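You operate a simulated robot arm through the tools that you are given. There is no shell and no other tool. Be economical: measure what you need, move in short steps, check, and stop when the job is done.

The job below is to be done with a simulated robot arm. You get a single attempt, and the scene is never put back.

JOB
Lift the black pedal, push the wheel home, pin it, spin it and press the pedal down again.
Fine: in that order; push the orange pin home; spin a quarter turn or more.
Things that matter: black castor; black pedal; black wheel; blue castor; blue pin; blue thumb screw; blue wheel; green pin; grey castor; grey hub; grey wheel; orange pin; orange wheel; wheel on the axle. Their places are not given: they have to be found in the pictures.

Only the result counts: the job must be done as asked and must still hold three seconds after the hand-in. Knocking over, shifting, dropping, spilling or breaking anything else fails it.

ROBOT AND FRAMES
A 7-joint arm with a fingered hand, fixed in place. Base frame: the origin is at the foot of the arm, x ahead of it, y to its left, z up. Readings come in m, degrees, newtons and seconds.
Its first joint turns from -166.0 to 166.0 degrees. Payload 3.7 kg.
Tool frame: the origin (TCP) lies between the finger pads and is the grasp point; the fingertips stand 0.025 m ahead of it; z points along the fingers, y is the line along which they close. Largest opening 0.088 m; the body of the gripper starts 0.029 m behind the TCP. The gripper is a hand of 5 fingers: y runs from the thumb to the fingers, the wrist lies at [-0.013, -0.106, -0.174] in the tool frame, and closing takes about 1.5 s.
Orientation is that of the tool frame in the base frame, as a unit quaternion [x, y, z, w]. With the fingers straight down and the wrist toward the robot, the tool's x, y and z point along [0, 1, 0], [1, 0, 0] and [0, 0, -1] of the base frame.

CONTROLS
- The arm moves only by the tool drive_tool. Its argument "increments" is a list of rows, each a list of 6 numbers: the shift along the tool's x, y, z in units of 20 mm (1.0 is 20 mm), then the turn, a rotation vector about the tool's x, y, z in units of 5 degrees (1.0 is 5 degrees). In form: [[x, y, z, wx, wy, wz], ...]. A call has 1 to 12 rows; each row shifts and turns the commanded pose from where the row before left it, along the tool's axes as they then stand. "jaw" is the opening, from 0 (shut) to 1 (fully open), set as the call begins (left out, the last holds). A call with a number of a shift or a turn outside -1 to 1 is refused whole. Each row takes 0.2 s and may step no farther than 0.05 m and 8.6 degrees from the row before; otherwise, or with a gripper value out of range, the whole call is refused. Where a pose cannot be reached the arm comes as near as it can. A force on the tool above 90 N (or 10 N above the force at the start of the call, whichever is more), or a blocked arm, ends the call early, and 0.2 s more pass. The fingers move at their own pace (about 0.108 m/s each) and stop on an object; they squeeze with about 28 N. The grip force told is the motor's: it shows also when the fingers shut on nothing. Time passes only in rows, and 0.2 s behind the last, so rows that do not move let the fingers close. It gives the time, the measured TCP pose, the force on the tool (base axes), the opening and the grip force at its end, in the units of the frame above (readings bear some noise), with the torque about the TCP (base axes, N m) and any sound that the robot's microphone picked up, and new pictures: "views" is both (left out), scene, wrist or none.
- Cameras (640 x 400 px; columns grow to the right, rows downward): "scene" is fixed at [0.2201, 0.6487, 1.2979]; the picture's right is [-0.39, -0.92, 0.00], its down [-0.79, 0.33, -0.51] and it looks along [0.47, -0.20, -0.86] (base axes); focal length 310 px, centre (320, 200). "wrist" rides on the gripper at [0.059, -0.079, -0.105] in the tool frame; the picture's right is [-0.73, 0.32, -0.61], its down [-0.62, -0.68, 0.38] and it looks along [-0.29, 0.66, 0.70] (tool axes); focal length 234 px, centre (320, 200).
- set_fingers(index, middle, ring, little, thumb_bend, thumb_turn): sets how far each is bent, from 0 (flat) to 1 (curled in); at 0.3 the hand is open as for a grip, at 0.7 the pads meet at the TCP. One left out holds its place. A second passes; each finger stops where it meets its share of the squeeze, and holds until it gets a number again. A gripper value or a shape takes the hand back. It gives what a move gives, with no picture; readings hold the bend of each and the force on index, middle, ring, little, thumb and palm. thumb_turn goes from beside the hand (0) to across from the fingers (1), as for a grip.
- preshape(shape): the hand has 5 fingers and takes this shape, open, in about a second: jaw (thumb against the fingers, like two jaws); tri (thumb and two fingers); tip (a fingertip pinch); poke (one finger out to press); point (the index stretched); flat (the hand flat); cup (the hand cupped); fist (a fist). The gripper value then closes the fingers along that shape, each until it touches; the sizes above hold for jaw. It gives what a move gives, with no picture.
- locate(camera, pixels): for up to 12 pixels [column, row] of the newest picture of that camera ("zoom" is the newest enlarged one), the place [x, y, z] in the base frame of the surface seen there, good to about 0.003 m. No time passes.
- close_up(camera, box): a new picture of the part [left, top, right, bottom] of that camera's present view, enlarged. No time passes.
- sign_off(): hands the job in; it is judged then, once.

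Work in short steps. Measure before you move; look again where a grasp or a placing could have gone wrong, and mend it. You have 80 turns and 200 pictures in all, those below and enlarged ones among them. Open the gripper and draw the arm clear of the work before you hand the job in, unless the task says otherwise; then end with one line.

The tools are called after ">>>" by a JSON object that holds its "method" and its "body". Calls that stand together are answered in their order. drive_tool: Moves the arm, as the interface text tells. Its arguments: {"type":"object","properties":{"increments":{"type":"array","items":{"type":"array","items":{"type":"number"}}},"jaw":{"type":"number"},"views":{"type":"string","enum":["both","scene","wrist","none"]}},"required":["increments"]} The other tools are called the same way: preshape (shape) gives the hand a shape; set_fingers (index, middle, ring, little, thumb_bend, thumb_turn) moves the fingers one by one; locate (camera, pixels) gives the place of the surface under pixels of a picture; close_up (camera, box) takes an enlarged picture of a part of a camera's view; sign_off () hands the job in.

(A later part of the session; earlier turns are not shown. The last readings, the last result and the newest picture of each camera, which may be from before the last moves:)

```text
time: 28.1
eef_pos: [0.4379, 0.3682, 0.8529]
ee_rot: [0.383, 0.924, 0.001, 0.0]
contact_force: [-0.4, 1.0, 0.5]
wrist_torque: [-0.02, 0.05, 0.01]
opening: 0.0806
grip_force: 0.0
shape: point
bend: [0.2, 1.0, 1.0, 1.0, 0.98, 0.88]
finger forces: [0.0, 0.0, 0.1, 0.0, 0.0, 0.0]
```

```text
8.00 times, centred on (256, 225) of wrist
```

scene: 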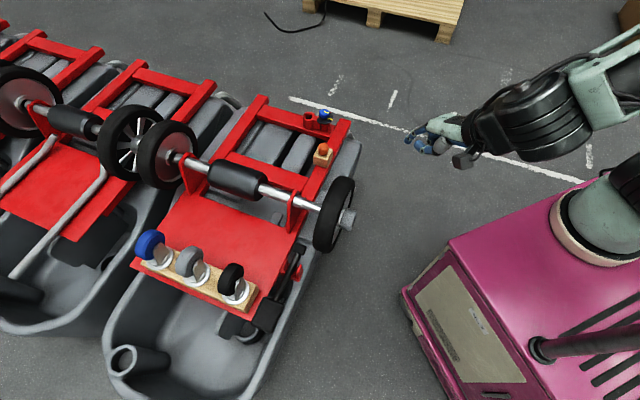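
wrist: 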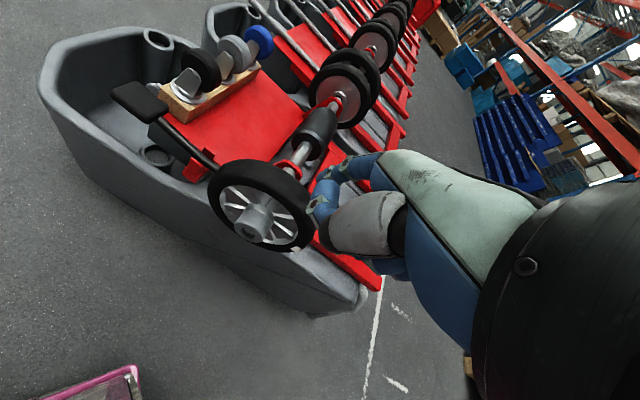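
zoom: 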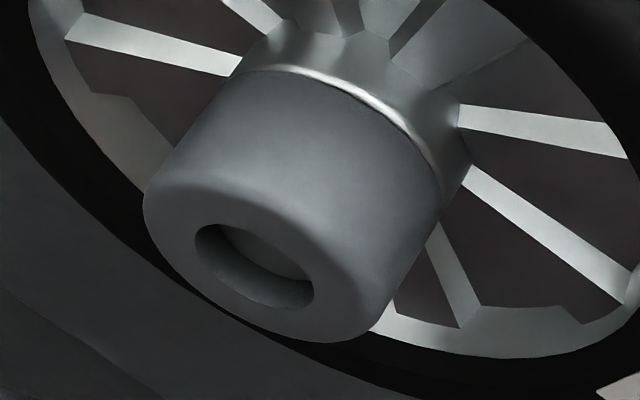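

The hub is a ring: face at s≈0.668, centre t≈0.05, z≈0.602, with the axle end recessed in its bore. I will push with the index tip on the ring beside the axle; I pitch the tool 20° and come down outside the hub.

>>> {"method": "drive_tool", "body": {"increments": [[0, 0, 0, -1, 0, 0], [0, 0, 0, -1, 0, 0], [0, 0, 0, -1, 0, 0], [0, 0, 0, -1, 0, 0], [-0.24, -0.31, 0.974, 0, 0, 0], [-0.24, -0.31, 0.974, 0, 0, 0], [-0.24, -0.31, 0.974, 0, 0, 0], [-0.24, -0.31, 0.974, 0, 0, 0], [-0.24, -0.31, 0.974, 0, 0, 0], [-0.24, -0.31, 0.974, 0, 0, 0], [-0.24, -0.31, 0.974, 0, 0, 0], [-0.24, -0.31, 0.974, 0, 0, 0]]}}

>>> {"method": "close_up", "body": {"camera": "wrist", "box": [180, 60, 420, 260]}}

```text
time: 30.8
eef_pos: [0.4794, 0.367, 0.6931]
ee_rot: [0.378, 0.909, 0.16, 0.067]
contact_force: [-1.0, -0.3, -0.1]
wrist_torque: [-0.01, 0.0, 0.02]
opening: 0.0807
grip_force: 0.0
shape: point
bend: [0.2, 1.0, 1.0, 1.0, 0.98, 0.88]
finger forces: [0.0, 0.0, 0.0, 0.0, 0.0, 0.0]
out of reach, approached as far as the arm can: row 8, 9, 10, 12
```

scene: 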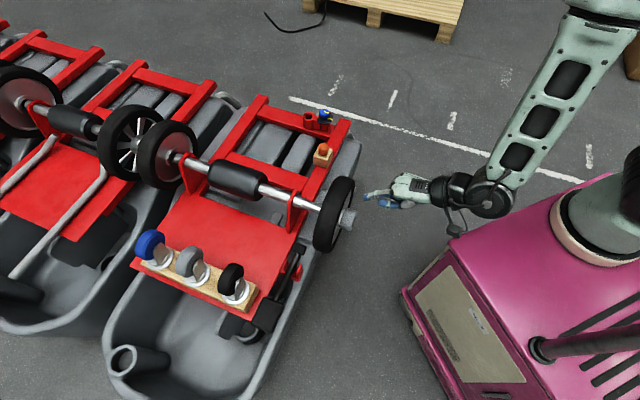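
wrist: 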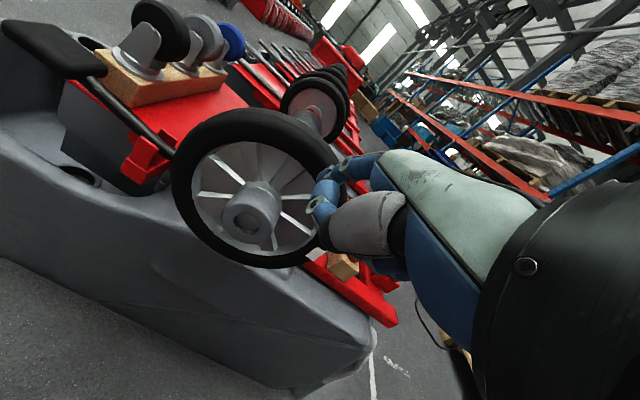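

```text
2.00 times, centred on (300, 160) of wrist
```

zoom: 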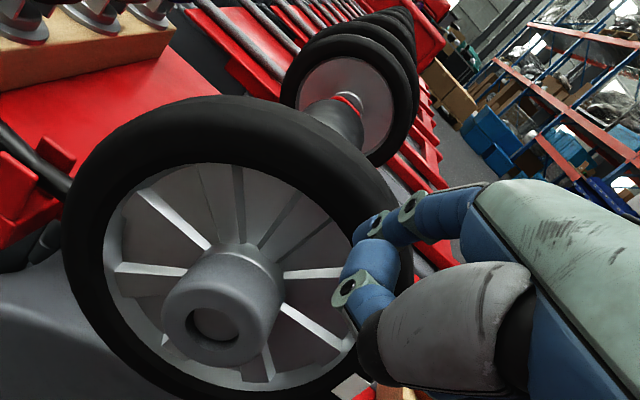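

The 20° pitch is at the edge of reach, so I reduce it to 10° and descend the rest in small steps.

>>> {"method": "drive_tool", "body": {"increments": [[0, -0.3, 0, 1, 0, 0], [0, -0.3, 0, 1, 0, 0], [-0.09, -0.285, 0.89, 0, 0, 0], [-0.09, -0.285, 0.89, 0, 0, 0], [-0.09, -0.2, 0.89, 0, 0, 0], [-0.09, -0.2, 0.89, 0, 0, 0]]}}

>>> {"method": "close_up", "body": {"camera": "wrist", "box": [180, 60, 420, 260]}}

```text
time: 32.1
eef_pos: [0.4702, 0.3485, 0.6182]
ee_rot: [0.381, 0.92, 0.08, 0.033]
contact_force: [0.5, -0.4, 0.1]
wrist_torque: [-0.02, -0.02, 0.03]
opening: 0.0806
grip_force: 0.0
shape: point
bend: [0.2, 1.0, 1.0, 1.0, 0.98, 0.88]
finger forces: [0.0, 0.0, 0.0, 0.0, 0.0, 0.0]
```

scene: 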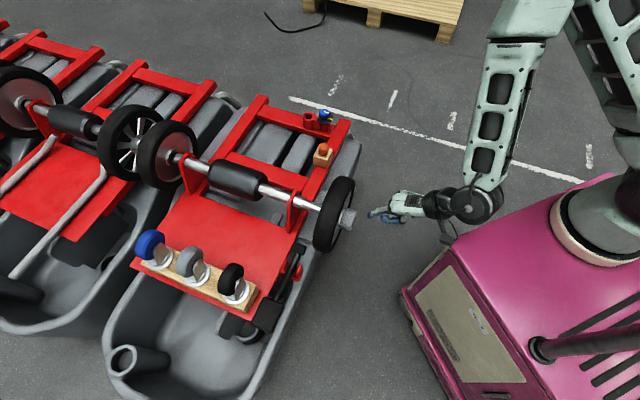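
wrist: 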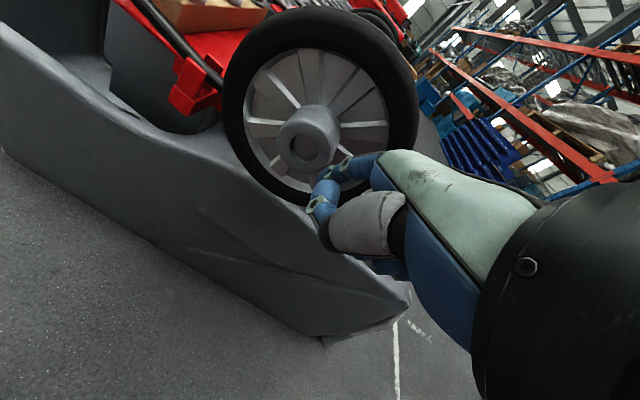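

```text
2.00 times, centred on (300, 160) of wrist
```

zoom: 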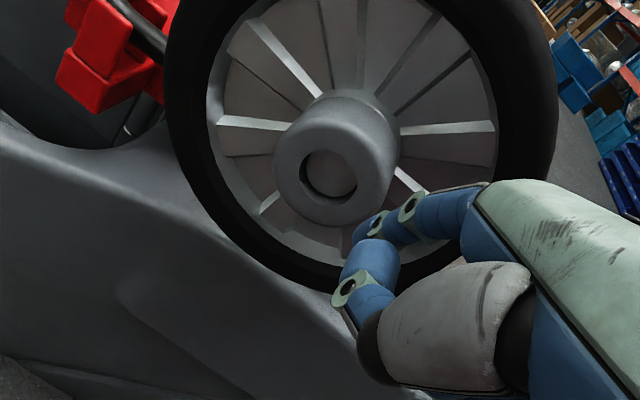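

I locate the index tip and hub edge precisely now.

>>> {"method": "locate", "body": {"camera": "zoom", "pixels": [[358, 235], [366, 225], [375, 240], [370, 262], [345, 290], [335, 310], [330, 175], [295, 180], [360, 190], [330, 215], [320, 110]]}}

```text
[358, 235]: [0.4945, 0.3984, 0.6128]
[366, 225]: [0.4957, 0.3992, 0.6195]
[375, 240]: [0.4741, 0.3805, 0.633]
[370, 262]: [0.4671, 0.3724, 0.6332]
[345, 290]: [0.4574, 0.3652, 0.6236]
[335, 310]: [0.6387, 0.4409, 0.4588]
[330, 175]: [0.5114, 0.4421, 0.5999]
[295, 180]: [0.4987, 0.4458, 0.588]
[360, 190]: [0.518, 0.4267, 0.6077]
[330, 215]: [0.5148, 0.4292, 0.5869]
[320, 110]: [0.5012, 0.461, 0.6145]
```

The tip is at s≈0.637, t≈0.066, z≈0.606, aligned with the ring. I push along +s in steps.

>>> {"method": "drive_tool", "body": {"increments": [[0, 0.74, 0.13, 0, 0, 0], [0, 0.74, 0.13, 0, 0, 0], [0, 0.4, 0.07, 0, 0, 0], [0, 0.4, 0.07, 0, 0, 0], [0, 0.4, 0.07, 0, 0, 0]]}}

>>> {"method": "close_up", "body": {"camera": "wrist", "box": [180, 60, 420, 260]}}

```text
time: 33.4
eef_pos: [0.5084, 0.3875, 0.6147]
ee_rot: [0.382, 0.92, 0.08, 0.033]
contact_force: [-1.1, -1.1, -0.1]
wrist_torque: [0.01, 0.02, 0.03]
opening: 0.081
grip_force: 0.0
shape: point
bend: [0.21, 1.0, 1.0, 1.0, 0.98, 0.88]
finger forces: [1.5, 0.0, 0.1, 0.1, 0.1, 0.0]
```

scene: 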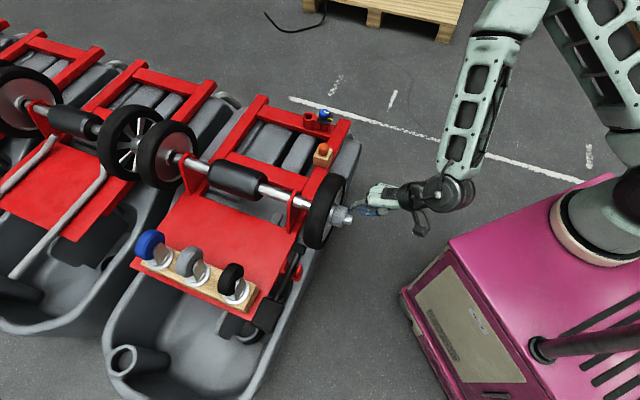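
wrist: 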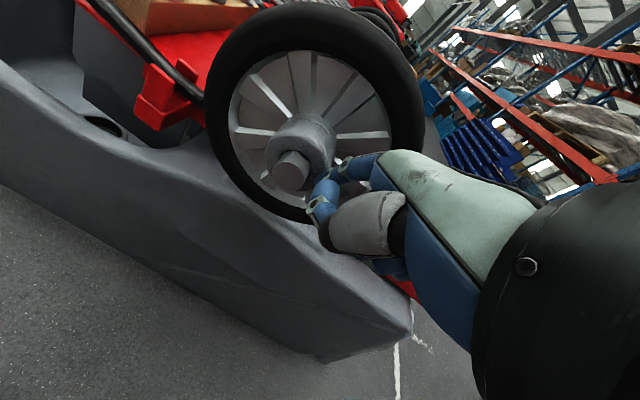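

```text
2.00 times, centred on (300, 160) of wrist
```

zoom: 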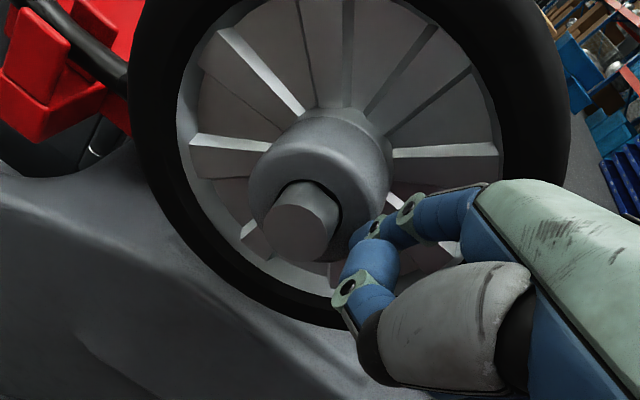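

The wheel slides easily and the axle end emerges. I go on pushing until it seats.

>>> {"method": "drive_tool", "body": {"increments": [[0, 0.4, 0.07, 0, 0, 0], [0, 0.4, 0.07, 0, 0, 0], [0, 0.4, 0.07, 0, 0, 0], [0, 0.3, 0.06, 0, 0, 0]]}}

>>> {"method": "close_up", "body": {"camera": "wrist", "box": [180, 60, 420, 260]}}

>>> {"method": "close_up", "body": {"camera": "scene", "box": [270, 160, 390, 270]}}

```text
time: 34.4
eef_pos: [0.5292, 0.4096, 0.6163]
ee_rot: [0.382, 0.92, 0.08, 0.033]
contact_force: [-4.9, -4.1, 1.9]
wrist_torque: [0.07, -0.02, 0.07]
opening: 0.0806
grip_force: 0.1
shape: point
bend: [0.25, 1.0, 1.0, 1.0, 0.98, 0.88]
finger forces: [5.7, 0.0, 0.1, 0.0, 0.0, 0.1]
```

scene: 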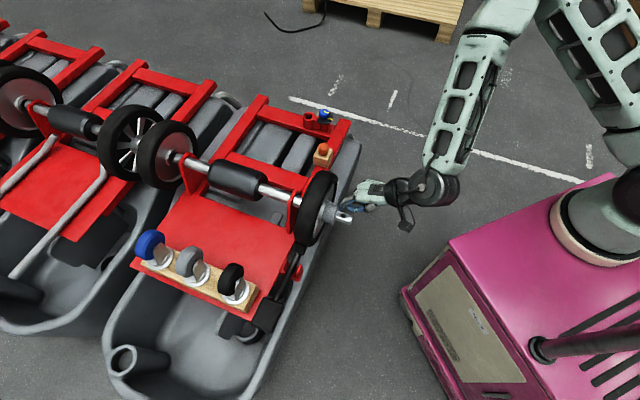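
wrist: 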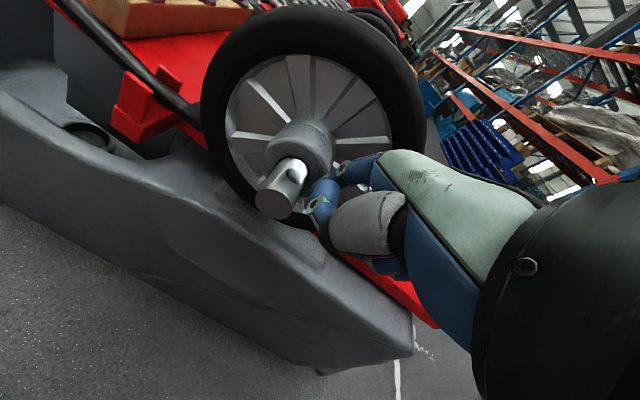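

```text
2.00 times, centred on (300, 160) of wrist
```

zoom: 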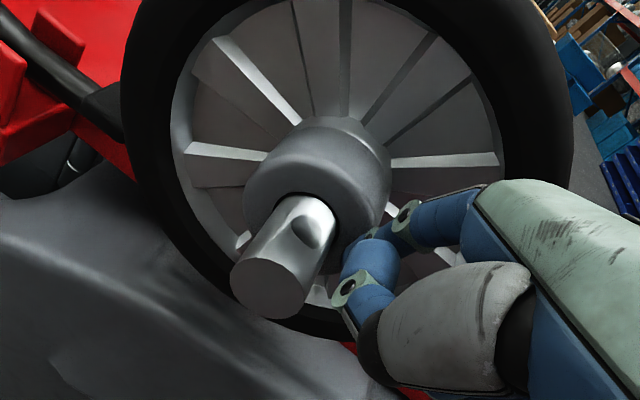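

```text
3.64 times, centred on (330, 215) of scene
```

zoom: 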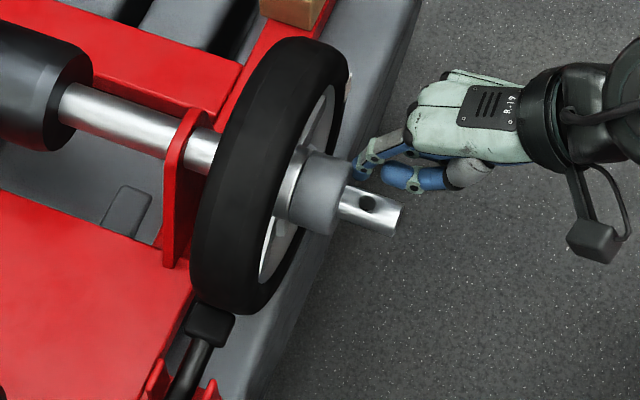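

The cross hole in the axle is exposed, on top. Force rises to about 6 N; I push a little more to be sure it is home.

>>> {"method": "drive_tool", "body": {"increments": [[0, 0.3, 0.05, 0, 0, 0], [0, 0.3, 0.05, 0, 0, 0]], "views": "none"}}

>>> {"method": "close_up", "body": {"camera": "scene", "box": [290, 170, 370, 250]}}

>>> {"method": "locate", "body": {"camera": "zoom", "pixels": [[385, 195], [380, 200], [408, 220], [400, 240], [330, 180], [345, 165], [350, 210], [440, 215], [250, 60]]}}

```text
time: 35.0
eef_pos: [0.5382, 0.4168, 0.6162]
ee_rot: [0.382, 0.92, 0.079, 0.035]
contact_force: [-7.0, -13.8, 4.3]
wrist_torque: [0.1, 0.02, 0.04]
opening: 0.0806
grip_force: 0.1
shape: point
bend: [0.73, 1.0, 1.0, 1.0, 0.97, 0.88]
finger forces: [19.0, 0.0, 0.1, 0.1, 0.0, 0.0]
```

```text
5.00 times, centred on (330, 210) of scene
```

zoom: 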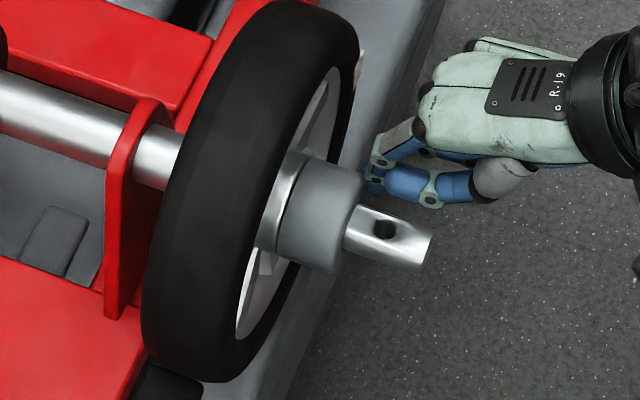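

```text
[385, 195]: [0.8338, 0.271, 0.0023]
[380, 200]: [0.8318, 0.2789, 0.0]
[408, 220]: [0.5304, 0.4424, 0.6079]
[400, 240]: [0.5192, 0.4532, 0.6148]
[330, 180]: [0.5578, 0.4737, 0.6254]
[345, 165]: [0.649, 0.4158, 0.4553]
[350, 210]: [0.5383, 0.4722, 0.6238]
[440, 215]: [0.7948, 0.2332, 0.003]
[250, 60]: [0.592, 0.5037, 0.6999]
```

I locate the hub face edge, hole and axle end in this same enlargement (hole at (385,228)).

>>> {"method": "locate", "body": {"camera": "zoom", "pixels": [[385, 228], [370, 212], [400, 222], [420, 235], [405, 262], [347, 240], [335, 262], [355, 195], [345, 200], [340, 225], [150, 150], [190, 250]]}}

>>> {"method": "close_up", "body": {"camera": "scene", "box": [310, 190, 350, 230]}}

```text
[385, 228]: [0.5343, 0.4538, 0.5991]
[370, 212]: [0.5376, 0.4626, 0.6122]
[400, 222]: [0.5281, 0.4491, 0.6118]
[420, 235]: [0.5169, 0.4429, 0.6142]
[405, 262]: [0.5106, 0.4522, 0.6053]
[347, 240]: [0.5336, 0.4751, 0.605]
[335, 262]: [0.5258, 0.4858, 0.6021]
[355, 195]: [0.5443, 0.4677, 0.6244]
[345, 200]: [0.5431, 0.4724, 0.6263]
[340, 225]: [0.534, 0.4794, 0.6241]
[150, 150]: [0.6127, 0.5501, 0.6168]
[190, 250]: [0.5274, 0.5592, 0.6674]
```

```text
10.00 times, centred on (330, 210) of scene
```

zoom: 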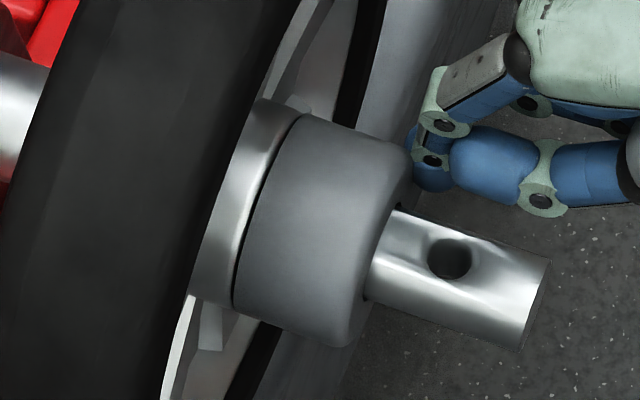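

The hub face is at s≈0.715, yet the shoulder may still be ~20 mm away; the index buckled (bend 0.73). I back off and look from another angle.

>>> {"method": "drive_tool", "body": {"increments": [[0, -1, -0.17, 0, 0, 0], [0, -1, -0.17, 0, 0, 0], [0, -0.7, -0.12, 0, 0, 0]], "views": "wrist"}}

>>> {"method": "preshape", "body": {"shape": "fist"}}

>>> {"method": "close_up", "body": {"camera": "wrist", "box": [180, 30, 440, 240]}}

```text
time: 35.8
eef_pos: [0.4996, 0.3788, 0.6144]
ee_rot: [0.382, 0.92, 0.081, 0.034]
contact_force: [-0.3, -0.8, -1.0]
wrist_torque: [-0.06, 0.0, 0.02]
opening: 0.0804
grip_force: 0.0
shape: point
bend: [0.2, 1.0, 1.0, 1.0, 0.98, 0.88]
finger forces: [0.0, 0.0, 0.1, 0.1, 0.0, 0.1]
```

wrist: 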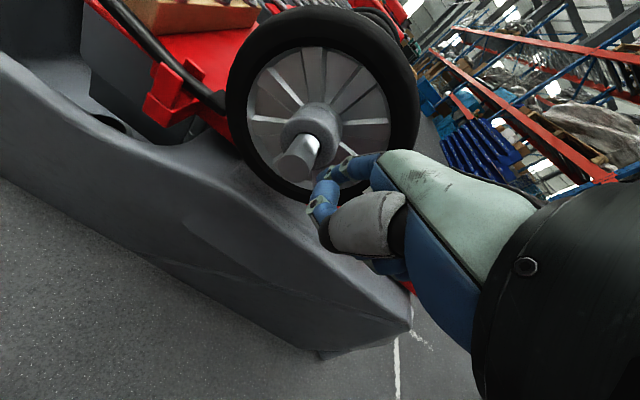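

```text
time: 36.6
eef_pos: [0.5001, 0.3783, 0.6161]
ee_rot: [0.382, 0.92, 0.08, 0.033]
contact_force: [-0.3, 0.0, -0.1]
wrist_torque: [-0.03, 0.0, -0.01]
opening: 0.0001
grip_force: 0.1
shape: fist
bend: [1.0, 1.0, 1.0, 1.0, 0.86, 0.85]
finger forces: [0.1, 0.0, 0.0, 0.0, 0.0, 0.0]
```

```text
1.90 times, centred on (310, 135) of wrist
```

zoom: 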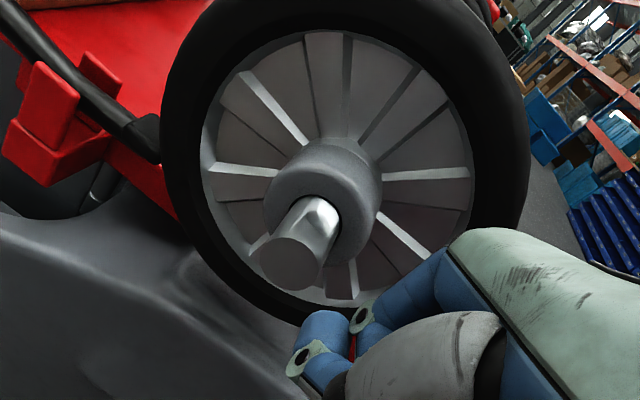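

I measure the hub face and tyre edge again from this view.

>>> {"method": "locate", "body": {"camera": "zoom", "pixels": [[290, 180], [340, 240], [290, 265], [320, 215], [175, 150], [520, 150], [330, 150], [150, 125], [145, 150], [175, 100]]}}

```text
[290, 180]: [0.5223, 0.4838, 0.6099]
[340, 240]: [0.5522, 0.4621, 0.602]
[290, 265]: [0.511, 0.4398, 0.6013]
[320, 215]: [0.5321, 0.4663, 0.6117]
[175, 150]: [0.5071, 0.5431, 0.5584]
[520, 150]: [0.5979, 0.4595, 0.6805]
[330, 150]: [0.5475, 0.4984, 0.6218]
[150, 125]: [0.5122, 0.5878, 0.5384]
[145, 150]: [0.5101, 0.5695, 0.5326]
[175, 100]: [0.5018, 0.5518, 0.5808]
```

The wheel has moved 47 mm. To verify it is home, I'll push again with the rigid fist beside the axle; first I locate its knuckles.

>>> {"method": "locate", "body": {"camera": "zoom", "pixels": [[305, 345], [330, 315], [298, 368], [365, 315], [325, 335], [345, 330], [400, 290], [320, 370]]}}

```text
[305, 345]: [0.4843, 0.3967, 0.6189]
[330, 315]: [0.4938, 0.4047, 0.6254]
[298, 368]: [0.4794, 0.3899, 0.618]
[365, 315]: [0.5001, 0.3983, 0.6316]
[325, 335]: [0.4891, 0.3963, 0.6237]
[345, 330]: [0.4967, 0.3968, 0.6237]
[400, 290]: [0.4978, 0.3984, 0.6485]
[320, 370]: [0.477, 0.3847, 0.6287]
```

Knuckles lead at s≈0.637, t≥0.06. I shift 10 mm in +t to clear the axle and push the fist onto the hub's rim, watching the force.

>>> {"method": "drive_tool", "body": {"increments": [[-0.5, 0, 0, 0, 0, 0], [0, 0.98, 0.17, 0, 0, 0], [0, 0.98, 0.17, 0, 0, 0], [0, 0.74, 0.13, 0, 0, 0], [0, 0.49, 0.09, 0, 0, 0], [0, 0.25, 0.04, 0, 0, 0], [0, 0.25, 0.04, 0, 0, 0]], "views": "wrist"}}

>>> {"method": "close_up", "body": {"camera": "scene", "box": [290, 170, 370, 250]}}

```text
time: 38.2
eef_pos: [0.5599, 0.4246, 0.6153]
ee_rot: [0.381, 0.921, 0.081, 0.034]
contact_force: [0.0, -0.1, 0.3]
wrist_torque: [0.01, -0.03, 0.02]
opening: 0.0001
grip_force: 0.1
shape: fist
bend: [1.0, 1.0, 1.0, 1.0, 0.86, 0.85]
finger forces: [0.0, 0.0, 0.1, 0.0, 0.0, 0.1]
```

wrist: 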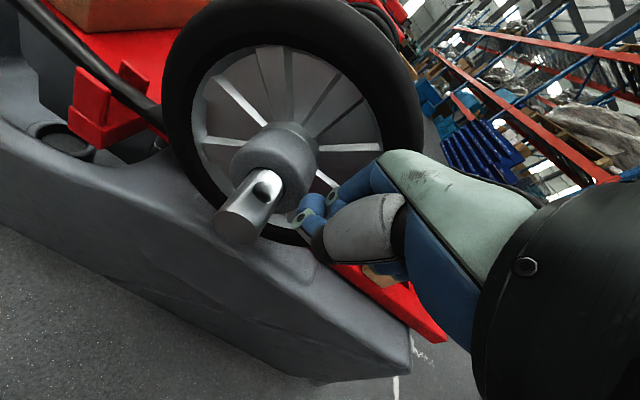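

```text
5.00 times, centred on (330, 210) of scene
```

zoom: 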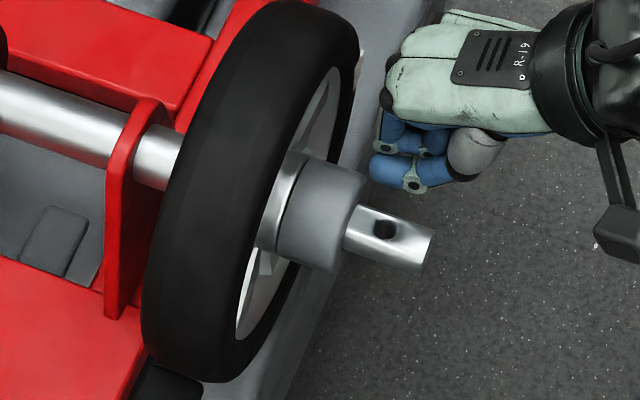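

The fist is nearly at the hub face. I continue in 5 mm steps.

>>> {"method": "drive_tool", "body": {"increments": [[0, 0.25, 0.04, 0, 0, 0], [0, 0.25, 0.04, 0, 0, 0], [0, 0.25, 0.04, 0, 0, 0], [0, 0.25, 0.04, 0, 0, 0]], "views": "none"}}

>>> {"method": "close_up", "body": {"camera": "scene", "box": [290, 170, 370, 250]}}

```text
time: 39.2
eef_pos: [0.5735, 0.4389, 0.6161]
ee_rot: [0.381, 0.921, 0.081, 0.033]
contact_force: [-0.1, 0.4, 0.3]
wrist_torque: [0.0, 0.01, -0.02]
opening: 0.0
grip_force: 0.1
shape: fist
bend: [1.0, 1.0, 1.0, 1.0, 0.86, 0.85]
finger forces: [0.0, 0.1, 0.1, 0.0, 0.1, 0.0]
```

```text
5.00 times, centred on (330, 210) of scene
```

zoom: 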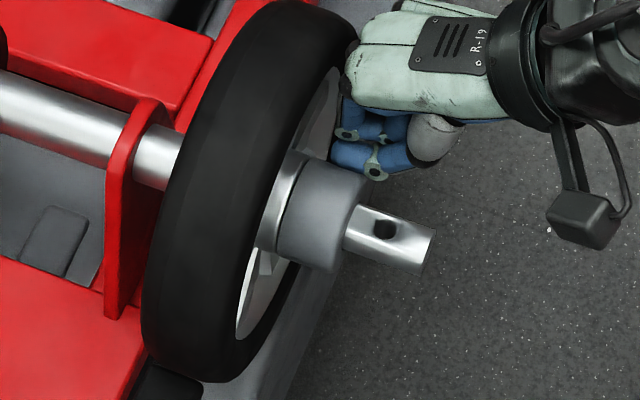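

It slipped beside the hub with no force; it will next meet the spokes/tyre face, which is fine too. I continue.

>>> {"method": "drive_tool", "body": {"increments": [[0, 0.25, 0.04, 0, 0, 0], [0, 0.25, 0.04, 0, 0, 0], [0, 0.25, 0.04, 0, 0, 0]], "views": "none"}}

>>> {"method": "close_up", "body": {"camera": "scene", "box": [290, 170, 370, 250]}}

```text
time: 40.0
eef_pos: [0.5766, 0.4416, 0.6157]
ee_rot: [0.378, 0.922, 0.077, 0.032]
contact_force: [-25.6, -49.6, 19.2]
wrist_torque: [2.77, -1.83, -0.79]
opening: 0.0
grip_force: 0.1
shape: fist
bend: [1.0, 1.0, 1.0, 1.0, 0.86, 0.85]
finger forces: [0.1, 52.5, 0.0, 0.0, 0.3, 0.0]
stopped in row 3: the force on the tool passed its limit at 107 N (the readings are from after the stop); the commanded pose is now the measured one
```

```text
5.00 times, centred on (330, 210) of scene
```

zoom: 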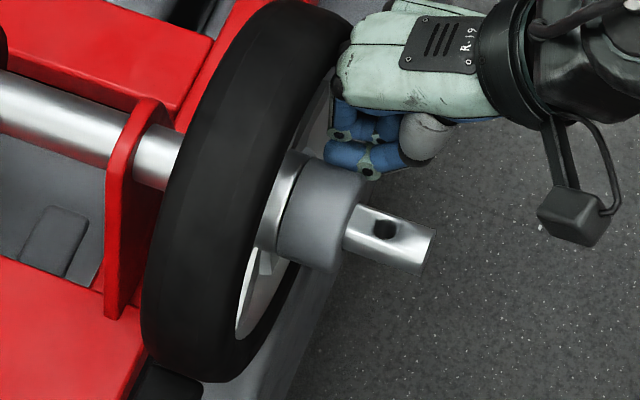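

107 N with no movement: the wheel is home. I back off, level the tool, and rise.

>>> {"method": "drive_tool", "body": {"increments": [[0, -0.98, -0.17, 0, 0, 0], [0, -0.98, -0.17, 0, 0, 0], [0, -0.98, -0.17, 0, 0, 0], [0, -0.98, -0.17, 0, 0, 0], [0, 0, -1, 1, 0, 0], [0, 0, -1, 1, 0, 0], [0, 0, -1, 0, 0, 0], [0, 0, -1, 0, 0, 0], [0, 0, -1, 0, 0, 0], [0, 0, -1, 0, 0, 0], [0, 0, -1, 0, 0, 0], [0, 0, -1, 0, 0, 0]], "views": "wrist"}}

>>> {"method": "close_up", "body": {"camera": "scene", "box": [300, 130, 350, 180]}}

>>> {"method": "locate", "body": {"camera": "zoom", "pixels": [[300, 130], [320, 145], [285, 145], [300, 170], [250, 180], [290, 215], [350, 200], [320, 250], [350, 165]]}}

```text
time: 42.6
eef_pos: [0.5183, 0.3832, 0.7733]
ee_rot: [0.381, 0.925, -0.004, -0.003]
contact_force: [-0.6, 0.9, 0.6]
wrist_torque: [0.0, 0.02, 0.01]
opening: 0.0003
grip_force: 0.1
shape: fist
bend: [1.0, 1.0, 1.0, 1.0, 0.86, 0.85]
finger forces: [0.0, 0.0, 0.0, 0.0, 0.1, 0.1]
```

wrist: 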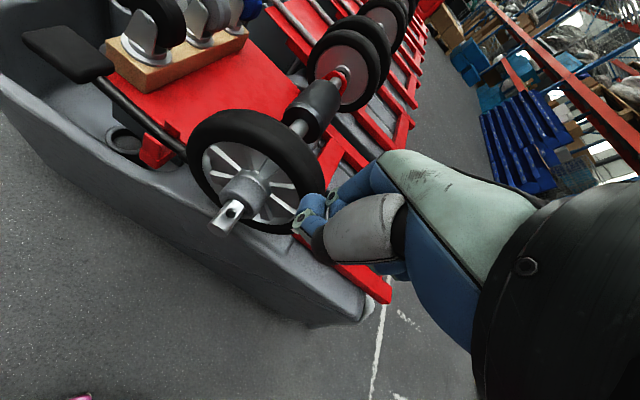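

```text
8.00 times, centred on (325, 155) of scene
```

zoom: 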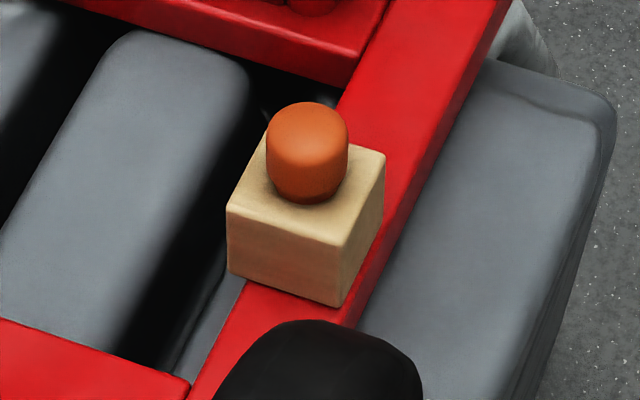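

```text
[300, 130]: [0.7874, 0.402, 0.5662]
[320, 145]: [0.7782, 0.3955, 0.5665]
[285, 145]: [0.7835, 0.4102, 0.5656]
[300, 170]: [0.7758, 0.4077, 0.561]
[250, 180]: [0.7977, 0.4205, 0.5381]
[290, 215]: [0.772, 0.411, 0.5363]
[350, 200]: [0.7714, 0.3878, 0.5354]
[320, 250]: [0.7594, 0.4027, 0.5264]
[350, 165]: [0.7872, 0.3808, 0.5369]
```

Knob: diameter ≈30 mm, top z 0.566, block top 0.537, centre ≈(0.783,0.401). I take the "tri" shape and move above it.

>>> {"method": "preshape", "body": {"shape": "tri"}}

>>> {"method": "drive_tool", "body": {"increments": [[-0.794, 0.909, 0, 0, 0, 0], [-0.794, 0.909, 0, 0, 0, 0], [-0.794, 0.909, 0, 0, 0, 0], [-0.794, 0.909, 0, 0, 0, 0], [-0.794, 0.909, 0, 0, 0, 0], [-0.794, 0.909, 0, 0, 0, 0], [-0.794, 0.909, 0, 0, 0, 0], [-0.794, 0.909, 0, 0, 0, 0], [-0.794, 0.909, 0, 0, 0, 0], [-0.794, 0.909, 0, 0, 0, 0], [-0.794, 0.909, 0, 0, 0, 0]], "views": "wrist"}}

>>> {"method": "close_up", "body": {"camera": "wrist", "box": [180, 100, 420, 300]}}

```text
time: 43.5
eef_pos: [0.5182, 0.385, 0.7729]
ee_rot: [0.38, 0.925, -0.004, -0.001]
contact_force: [0.0, -0.1, -0.3]
wrist_torque: [0.0, 0.02, 0.01]
opening: 0.0878
grip_force: 0.1
shape: tri
bend: [0.3, 0.3, 0.99, 0.99, 0.3, 0.97]
finger forces: [0.1, 0.0, 0.0, 0.0, 0.1, 0.1]
```

```text
time: 45.9
eef_pos: [0.7841, 0.4034, 0.7721]
ee_rot: [0.381, 0.925, -0.003, -0.001]
contact_force: [-0.2, -0.3, 0.4]
wrist_torque: [-0.01, 0.0, 0.0]
opening: 0.0878
grip_force: 0.0
shape: tri
bend: [0.3, 0.3, 0.99, 0.99, 0.3, 0.97]
finger forces: [0.0, 0.0, 0.0, 0.0, 0.0, 0.0]
```

wrist: 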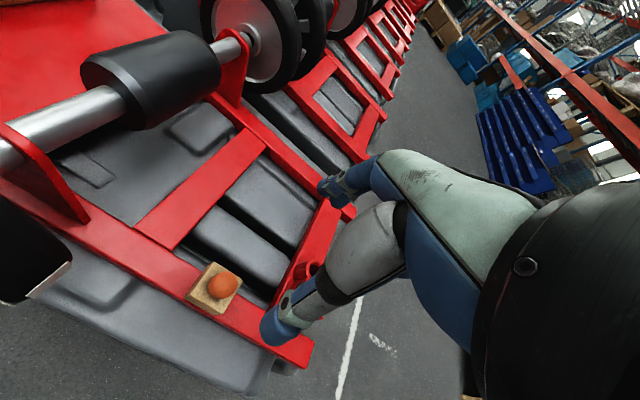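

```text
2.00 times, centred on (300, 200) of wrist
```

zoom: 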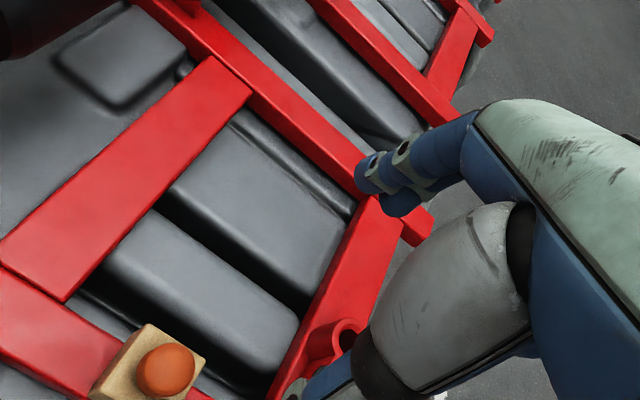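

I locate the index and thumb tips and the knob again from this view.

>>> {"method": "locate", "body": {"camera": "wrist", "pixels": [[322, 188], [328, 196], [265, 335], [268, 322], [285, 318], [222, 283], [235, 285], [212, 290], [222, 295], [222, 272], [205, 295]]}}

```text
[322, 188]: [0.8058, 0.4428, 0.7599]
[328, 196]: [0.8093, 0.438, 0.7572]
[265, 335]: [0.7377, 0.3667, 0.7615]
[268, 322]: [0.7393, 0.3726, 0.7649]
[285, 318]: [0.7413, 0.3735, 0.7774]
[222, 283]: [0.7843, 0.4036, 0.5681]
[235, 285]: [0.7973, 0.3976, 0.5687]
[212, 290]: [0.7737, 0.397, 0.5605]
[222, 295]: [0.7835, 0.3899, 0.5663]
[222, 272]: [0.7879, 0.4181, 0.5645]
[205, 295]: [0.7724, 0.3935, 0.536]
```

The TCP is aligned with the knob axis within 2 mm. I descend to z≈0.59 and look.

>>> {"method": "drive_tool", "body": {"increments": [[0, 0, 1, 0, 0, 0], [0, 0, 1, 0, 0, 0], [0, 0, 1, 0, 0, 0], [0, 0, 1, 0, 0, 0], [0, 0, 1, 0, 0, 0], [0, 0, 1, 0, 0, 0], [0, 0, 1, 0, 0, 0], [0, 0, 1, 0, 0, 0], [0, 0, 1, 0, 0, 0]], "views": "wrist"}}

>>> {"method": "close_up", "body": {"camera": "wrist", "box": [200, 130, 400, 370]}}

>>> {"method": "close_up", "body": {"camera": "scene", "box": [280, 100, 380, 180]}}

```text
time: 47.9
eef_pos: [0.7831, 0.4023, 0.5925]
ee_rot: [0.38, 0.925, -0.004, -0.003]
contact_force: [0.2, 0.3, -0.2]
wrist_torque: [-0.03, 0.0, 0.02]
opening: 0.0875
grip_force: 0.1
shape: tri
bend: [0.3, 0.3, 0.99, 0.99, 0.3, 0.97]
finger forces: [0.0, 0.1, 0.1, 0.0, 0.0, 0.0]
```

wrist: 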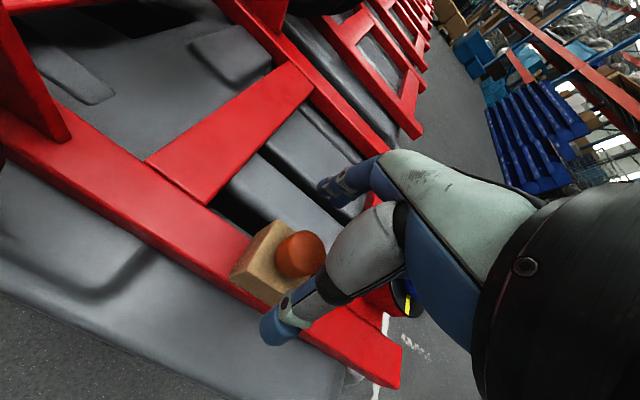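

```text
1.67 times, centred on (300, 250) of wrist
```

zoom: 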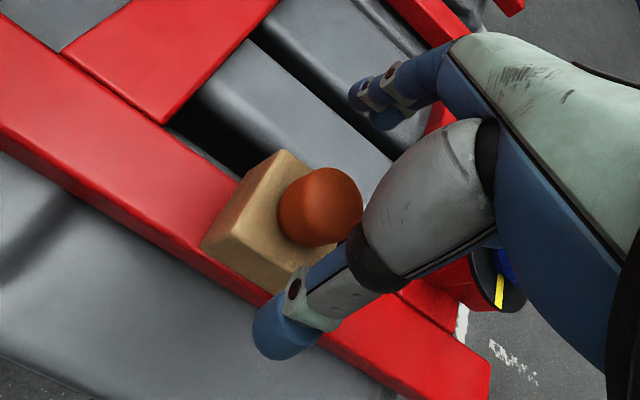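

```text
5.00 times, centred on (330, 140) of scene
```

zoom: 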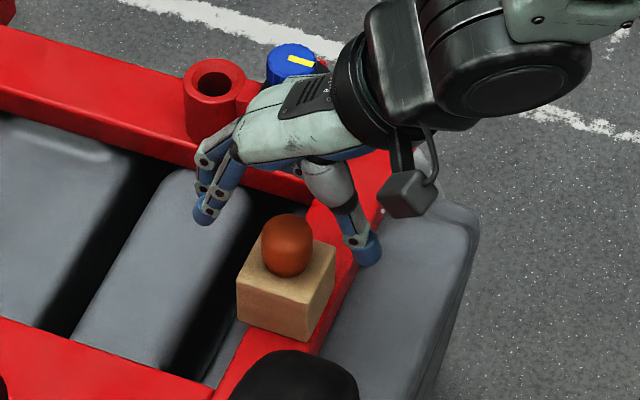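

In the scene view the index–thumb line lies a few mm to the +t side of the knob's centre, with the middle further off. I shift 7 mm toward −t, lower to z≈0.567 and look.

>>> {"method": "drive_tool", "body": {"increments": [[0.35, 0, 0.6, 0, 0, 0], [0, 0, 0.65, 0, 0, 0]], "views": "none"}}

>>> {"method": "close_up", "body": {"camera": "scene", "box": [300, 120, 360, 170]}}

>>> {"method": "close_up", "body": {"camera": "wrist", "box": [240, 160, 400, 360]}}

```text
time: 48.5
eef_pos: [0.7784, 0.407, 0.5672]
ee_rot: [0.38, 0.925, -0.005, 0.0]
contact_force: [-0.5, -0.5, -0.7]
wrist_torque: [-0.01, 0.01, -0.01]
opening: 0.0877
grip_force: 0.0
shape: tri
bend: [0.3, 0.3, 0.99, 0.99, 0.3, 0.97]
finger forces: [0.0, 0.0, 0.0, 0.0, 0.1, 0.0]
```

```text
8.00 times, centred on (330, 145) of scene
```

zoom: 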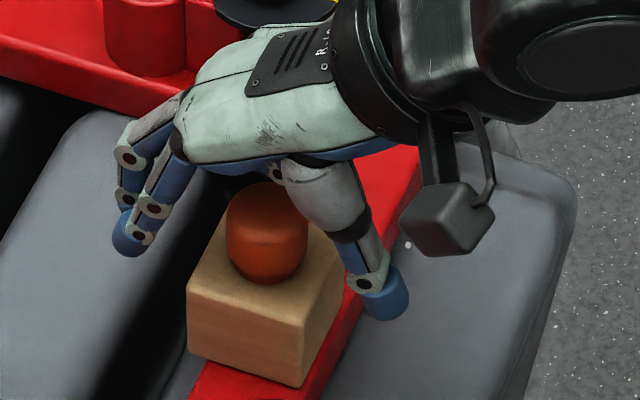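

```text
2.00 times, centred on (320, 260) of wrist
```

zoom: 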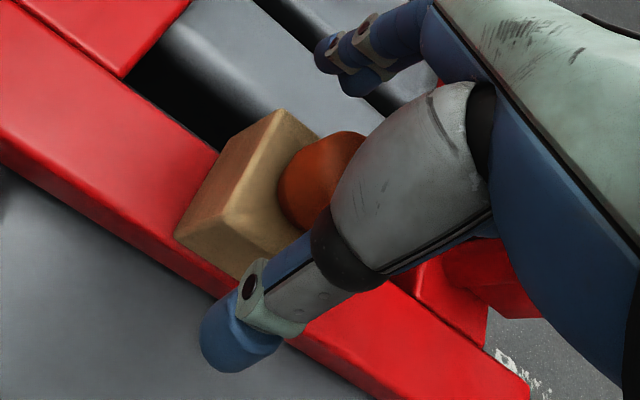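

The knob sits between index/middle and thumb. I close the fingers and wait.

>>> {"method": "drive_tool", "body": {"increments": [[0, 0, 0, 0, 0, 0], [0, 0, 0, 0, 0, 0], [0, 0, 0, 0, 0, 0], [0, 0, 0, 0, 0, 0], [0, 0, 0, 0, 0, 0], [0, 0, 0, 0, 0, 0], [0, 0, 0, 0, 0, 0], [0, 0, 0, 0, 0, 0]], "jaw": 0, "views": "none"}}

>>> {"method": "close_up", "body": {"camera": "scene", "box": [300, 120, 360, 170]}}

>>> {"method": "close_up", "body": {"camera": "wrist", "box": [240, 160, 400, 360]}}

```text
time: 50.3
eef_pos: [0.7762, 0.4081, 0.5676]
ee_rot: [0.381, 0.925, -0.003, -0.001]
contact_force: [-5.1, 3.3, 3.6]
wrist_torque: [0.06, 0.07, 0.02]
opening: 0.0082
grip_force: 28.1
shape: tri
bend: [0.7, 0.54, 1.0, 1.0, 0.77, 1.0]
finger forces: [0.0, 12.1, 0.1, 0.0, 25.1, 0.0]
```

```text
8.00 times, centred on (330, 145) of scene
```

zoom: 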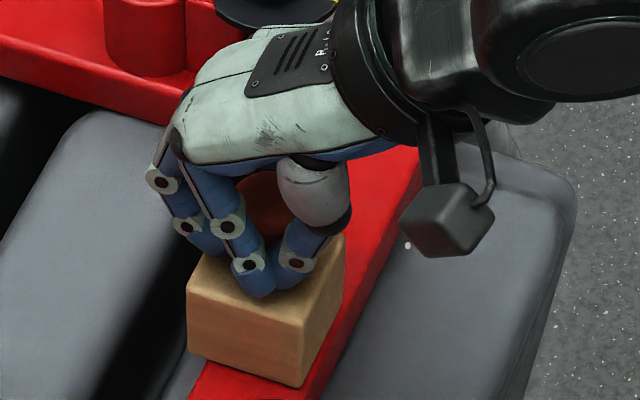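

```text
2.00 times, centred on (320, 260) of wrist
```

zoom: 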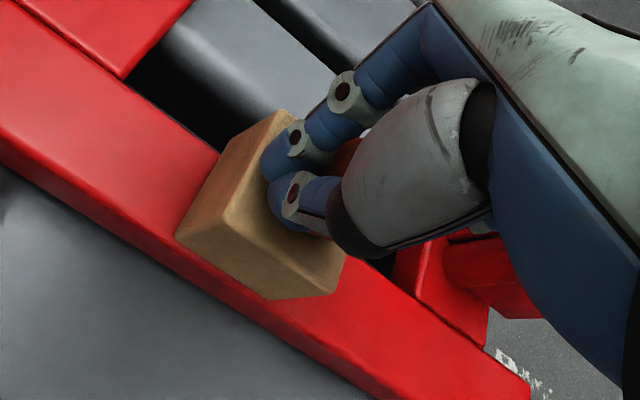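

The index slid past the near side of the knob (force 0), so I shifted too far. I open, move 13 mm toward +t, and close again.

>>> {"method": "drive_tool", "body": {"increments": [[0, 0, 0, 0, 0, 0], [0, 0, 0, 0, 0, 0], [0, 0, 0, 0, 0, 0], [0, 0, 0, 0, 0, 0], [0, 0, 0, 0, 0, 0], [0, 0, 0, 0, 0, 0], [-0.65, 0, 0, 0, 0, 0], [0, 0, 0, 0, 0, 0]], "jaw": 1, "views": "none"}}

>>> {"method": "close_up", "body": {"camera": "scene", "box": [300, 120, 360, 170]}}

>>> {"method": "close_up", "body": {"camera": "wrist", "box": [240, 160, 400, 360]}}

```text
time: 52.1
eef_pos: [0.787, 0.399, 0.5667]
ee_rot: [0.38, 0.925, -0.005, -0.002]
contact_force: [0.5, -0.3, 0.1]
wrist_torque: [0.01, 0.03, 0.0]
opening: 0.0875
grip_force: 0.0
shape: tri
bend: [0.3, 0.3, 0.99, 0.99, 0.3, 0.98]
finger forces: [0.0, 0.0, 0.0, 0.0, 0.0, 0.0]
```

```text
8.00 times, centred on (330, 145) of scene
```

zoom: 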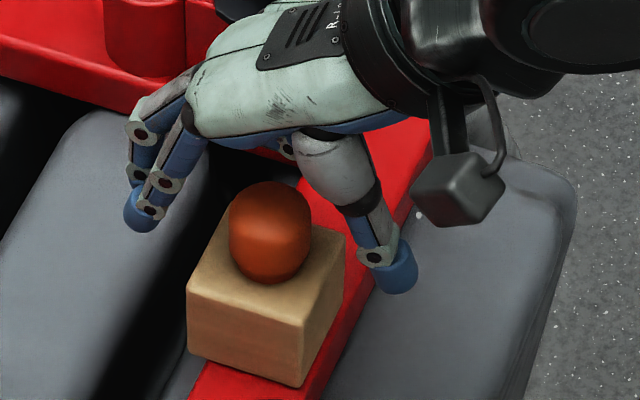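

```text
2.00 times, centred on (320, 260) of wrist
```

zoom: 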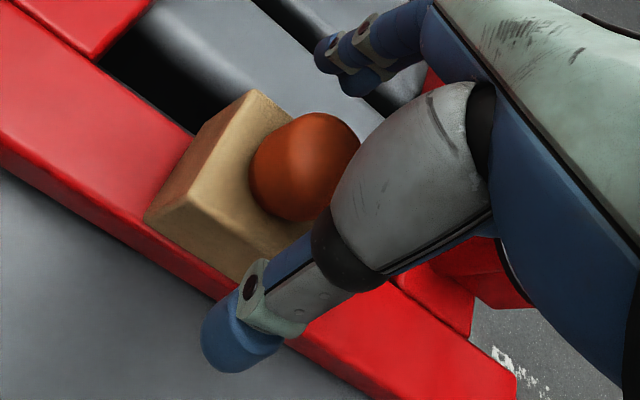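

Now index and middle should straddle the knob. I close again.

>>> {"method": "drive_tool", "body": {"increments": [[0, 0, 0, 0, 0, 0], [0, 0, 0, 0, 0, 0], [0, 0, 0, 0, 0, 0], [0, 0, 0, 0, 0, 0], [0, 0, 0, 0, 0, 0], [0, 0, 0, 0, 0, 0], [0, 0, 0, 0, 0, 0], [0, 0, 0, 0, 0, 0]], "jaw": 0, "views": "none"}}

>>> {"method": "close_up", "body": {"camera": "scene", "box": [300, 120, 360, 170]}}

>>> {"method": "close_up", "body": {"camera": "wrist", "box": [240, 160, 400, 360]}}

```text
time: 53.9
eef_pos: [0.7875, 0.3985, 0.5667]
ee_rot: [0.38, 0.925, -0.004, -0.002]
contact_force: [0.9, -0.7, 0.2]
wrist_torque: [0.02, -0.03, 0.0]
opening: 0.0237
grip_force: 27.9
shape: tri
bend: [0.74, 0.55, 1.0, 1.0, 0.74, 1.0]
finger forces: [12.4, 12.4, 0.1, 0.0, 25.0, 0.0]
```

```text
8.00 times, centred on (330, 145) of scene
```

zoom: 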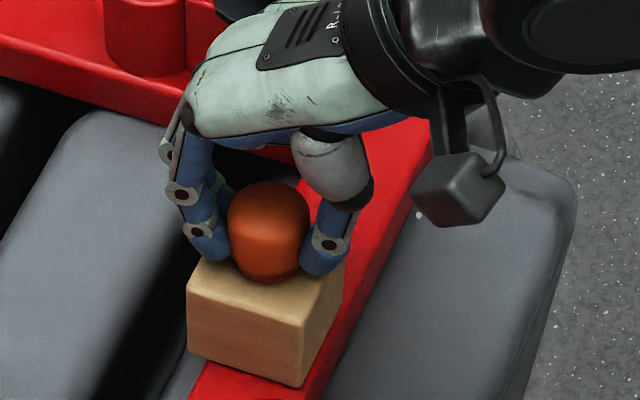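

```text
2.00 times, centred on (320, 260) of wrist
```

zoom: 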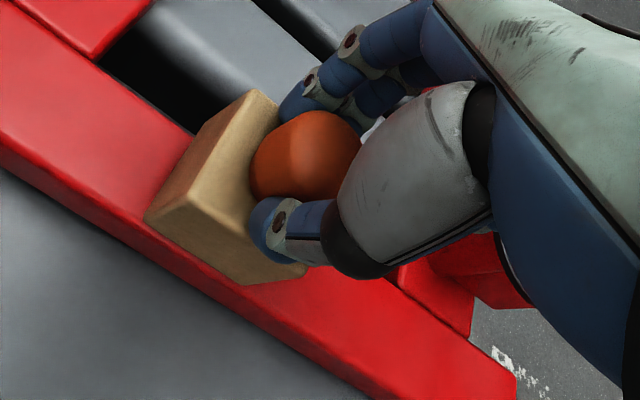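

All three digits hold (12/12/25 N). I lift slowly by 40 mm and look.

>>> {"method": "drive_tool", "body": {"increments": [[0, 0, -0.5, 0, 0, 0], [0, 0, -0.5, 0, 0, 0], [0, 0, -0.5, 0, 0, 0], [0, 0, -0.5, 0, 0, 0]], "views": "none"}}

>>> {"method": "close_up", "body": {"camera": "scene", "box": [300, 120, 360, 170]}}

>>> {"method": "close_up", "body": {"camera": "wrist", "box": [240, 160, 400, 360]}}

```text
time: 54.9
eef_pos: [0.7881, 0.3975, 0.6075]
ee_rot: [0.38, 0.925, -0.004, -0.002]
contact_force: [0.0, 0.8, -0.5]
wrist_torque: [-0.02, -0.03, -0.03]
opening: 0.0237
grip_force: 27.9
shape: tri
bend: [0.74, 0.55, 1.0, 1.0, 0.74, 1.0]
finger forces: [12.4, 12.5, 0.0, 0.0, 25.0, 0.0]
```

```text
8.00 times, centred on (330, 145) of scene
```

zoom: 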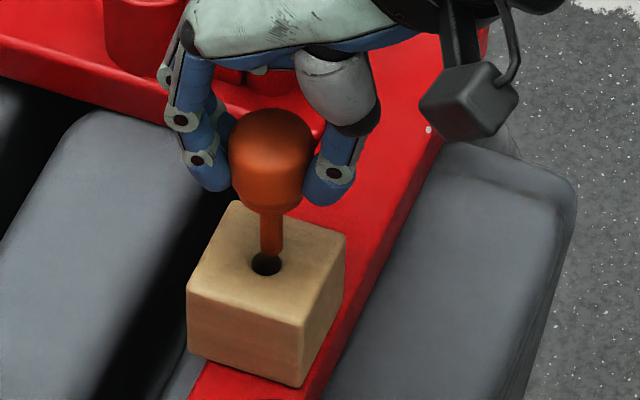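

```text
2.00 times, centred on (320, 260) of wrist
```

zoom: 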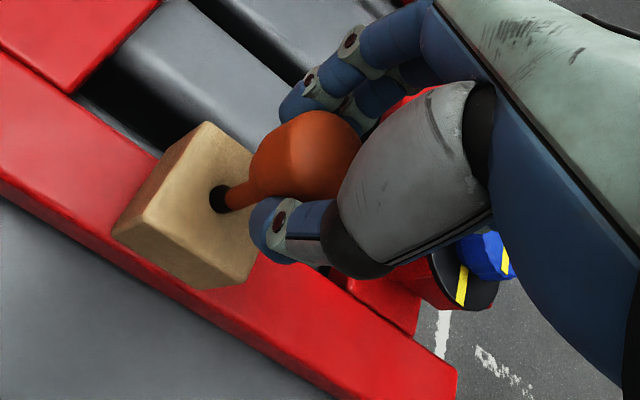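

The pin comes out cleanly and vertical. I lift 80 mm more to see its full length.

>>> {"method": "drive_tool", "body": {"increments": [[0, 0, -1, 0, 0, 0], [0, 0, -1, 0, 0, 0], [0, 0, -1, 0, 0, 0], [0, 0, -1, 0, 0, 0], [0, 0, -1, 0, 0, 0], [0, 0, -1, 0, 0, 0]], "views": "none"}}

>>> {"method": "close_up", "body": {"camera": "scene", "box": [300, 90, 370, 160]}}

>>> {"method": "close_up", "body": {"camera": "wrist", "box": [200, 160, 400, 360]}}

```text
time: 56.3
eef_pos: [0.7884, 0.3999, 0.7273]
ee_rot: [0.38, 0.925, -0.004, -0.002]
contact_force: [0.0, 0.0, -0.2]
wrist_torque: [0.01, 0.04, 0.01]
opening: 0.0237
grip_force: 27.9
shape: tri
bend: [0.74, 0.55, 1.0, 1.0, 0.75, 1.0]
finger forces: [12.6, 12.7, 0.0, 0.1, 24.9, 0.0]
```

```text
5.71 times, centred on (335, 125) of scene
```

zoom: 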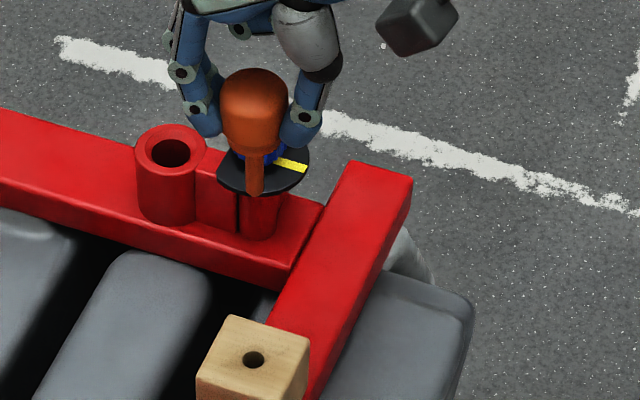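

```text
2.00 times, centred on (300, 260) of wrist
```

zoom: 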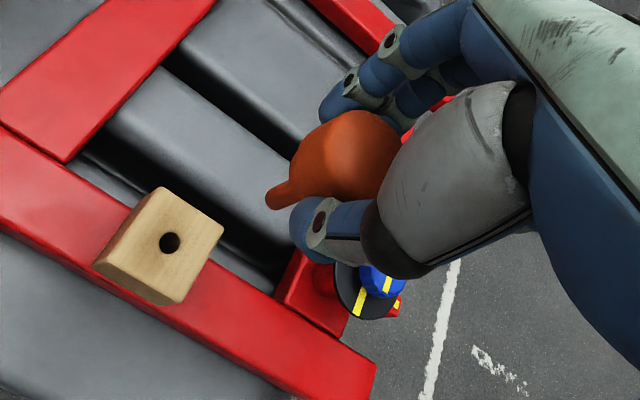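

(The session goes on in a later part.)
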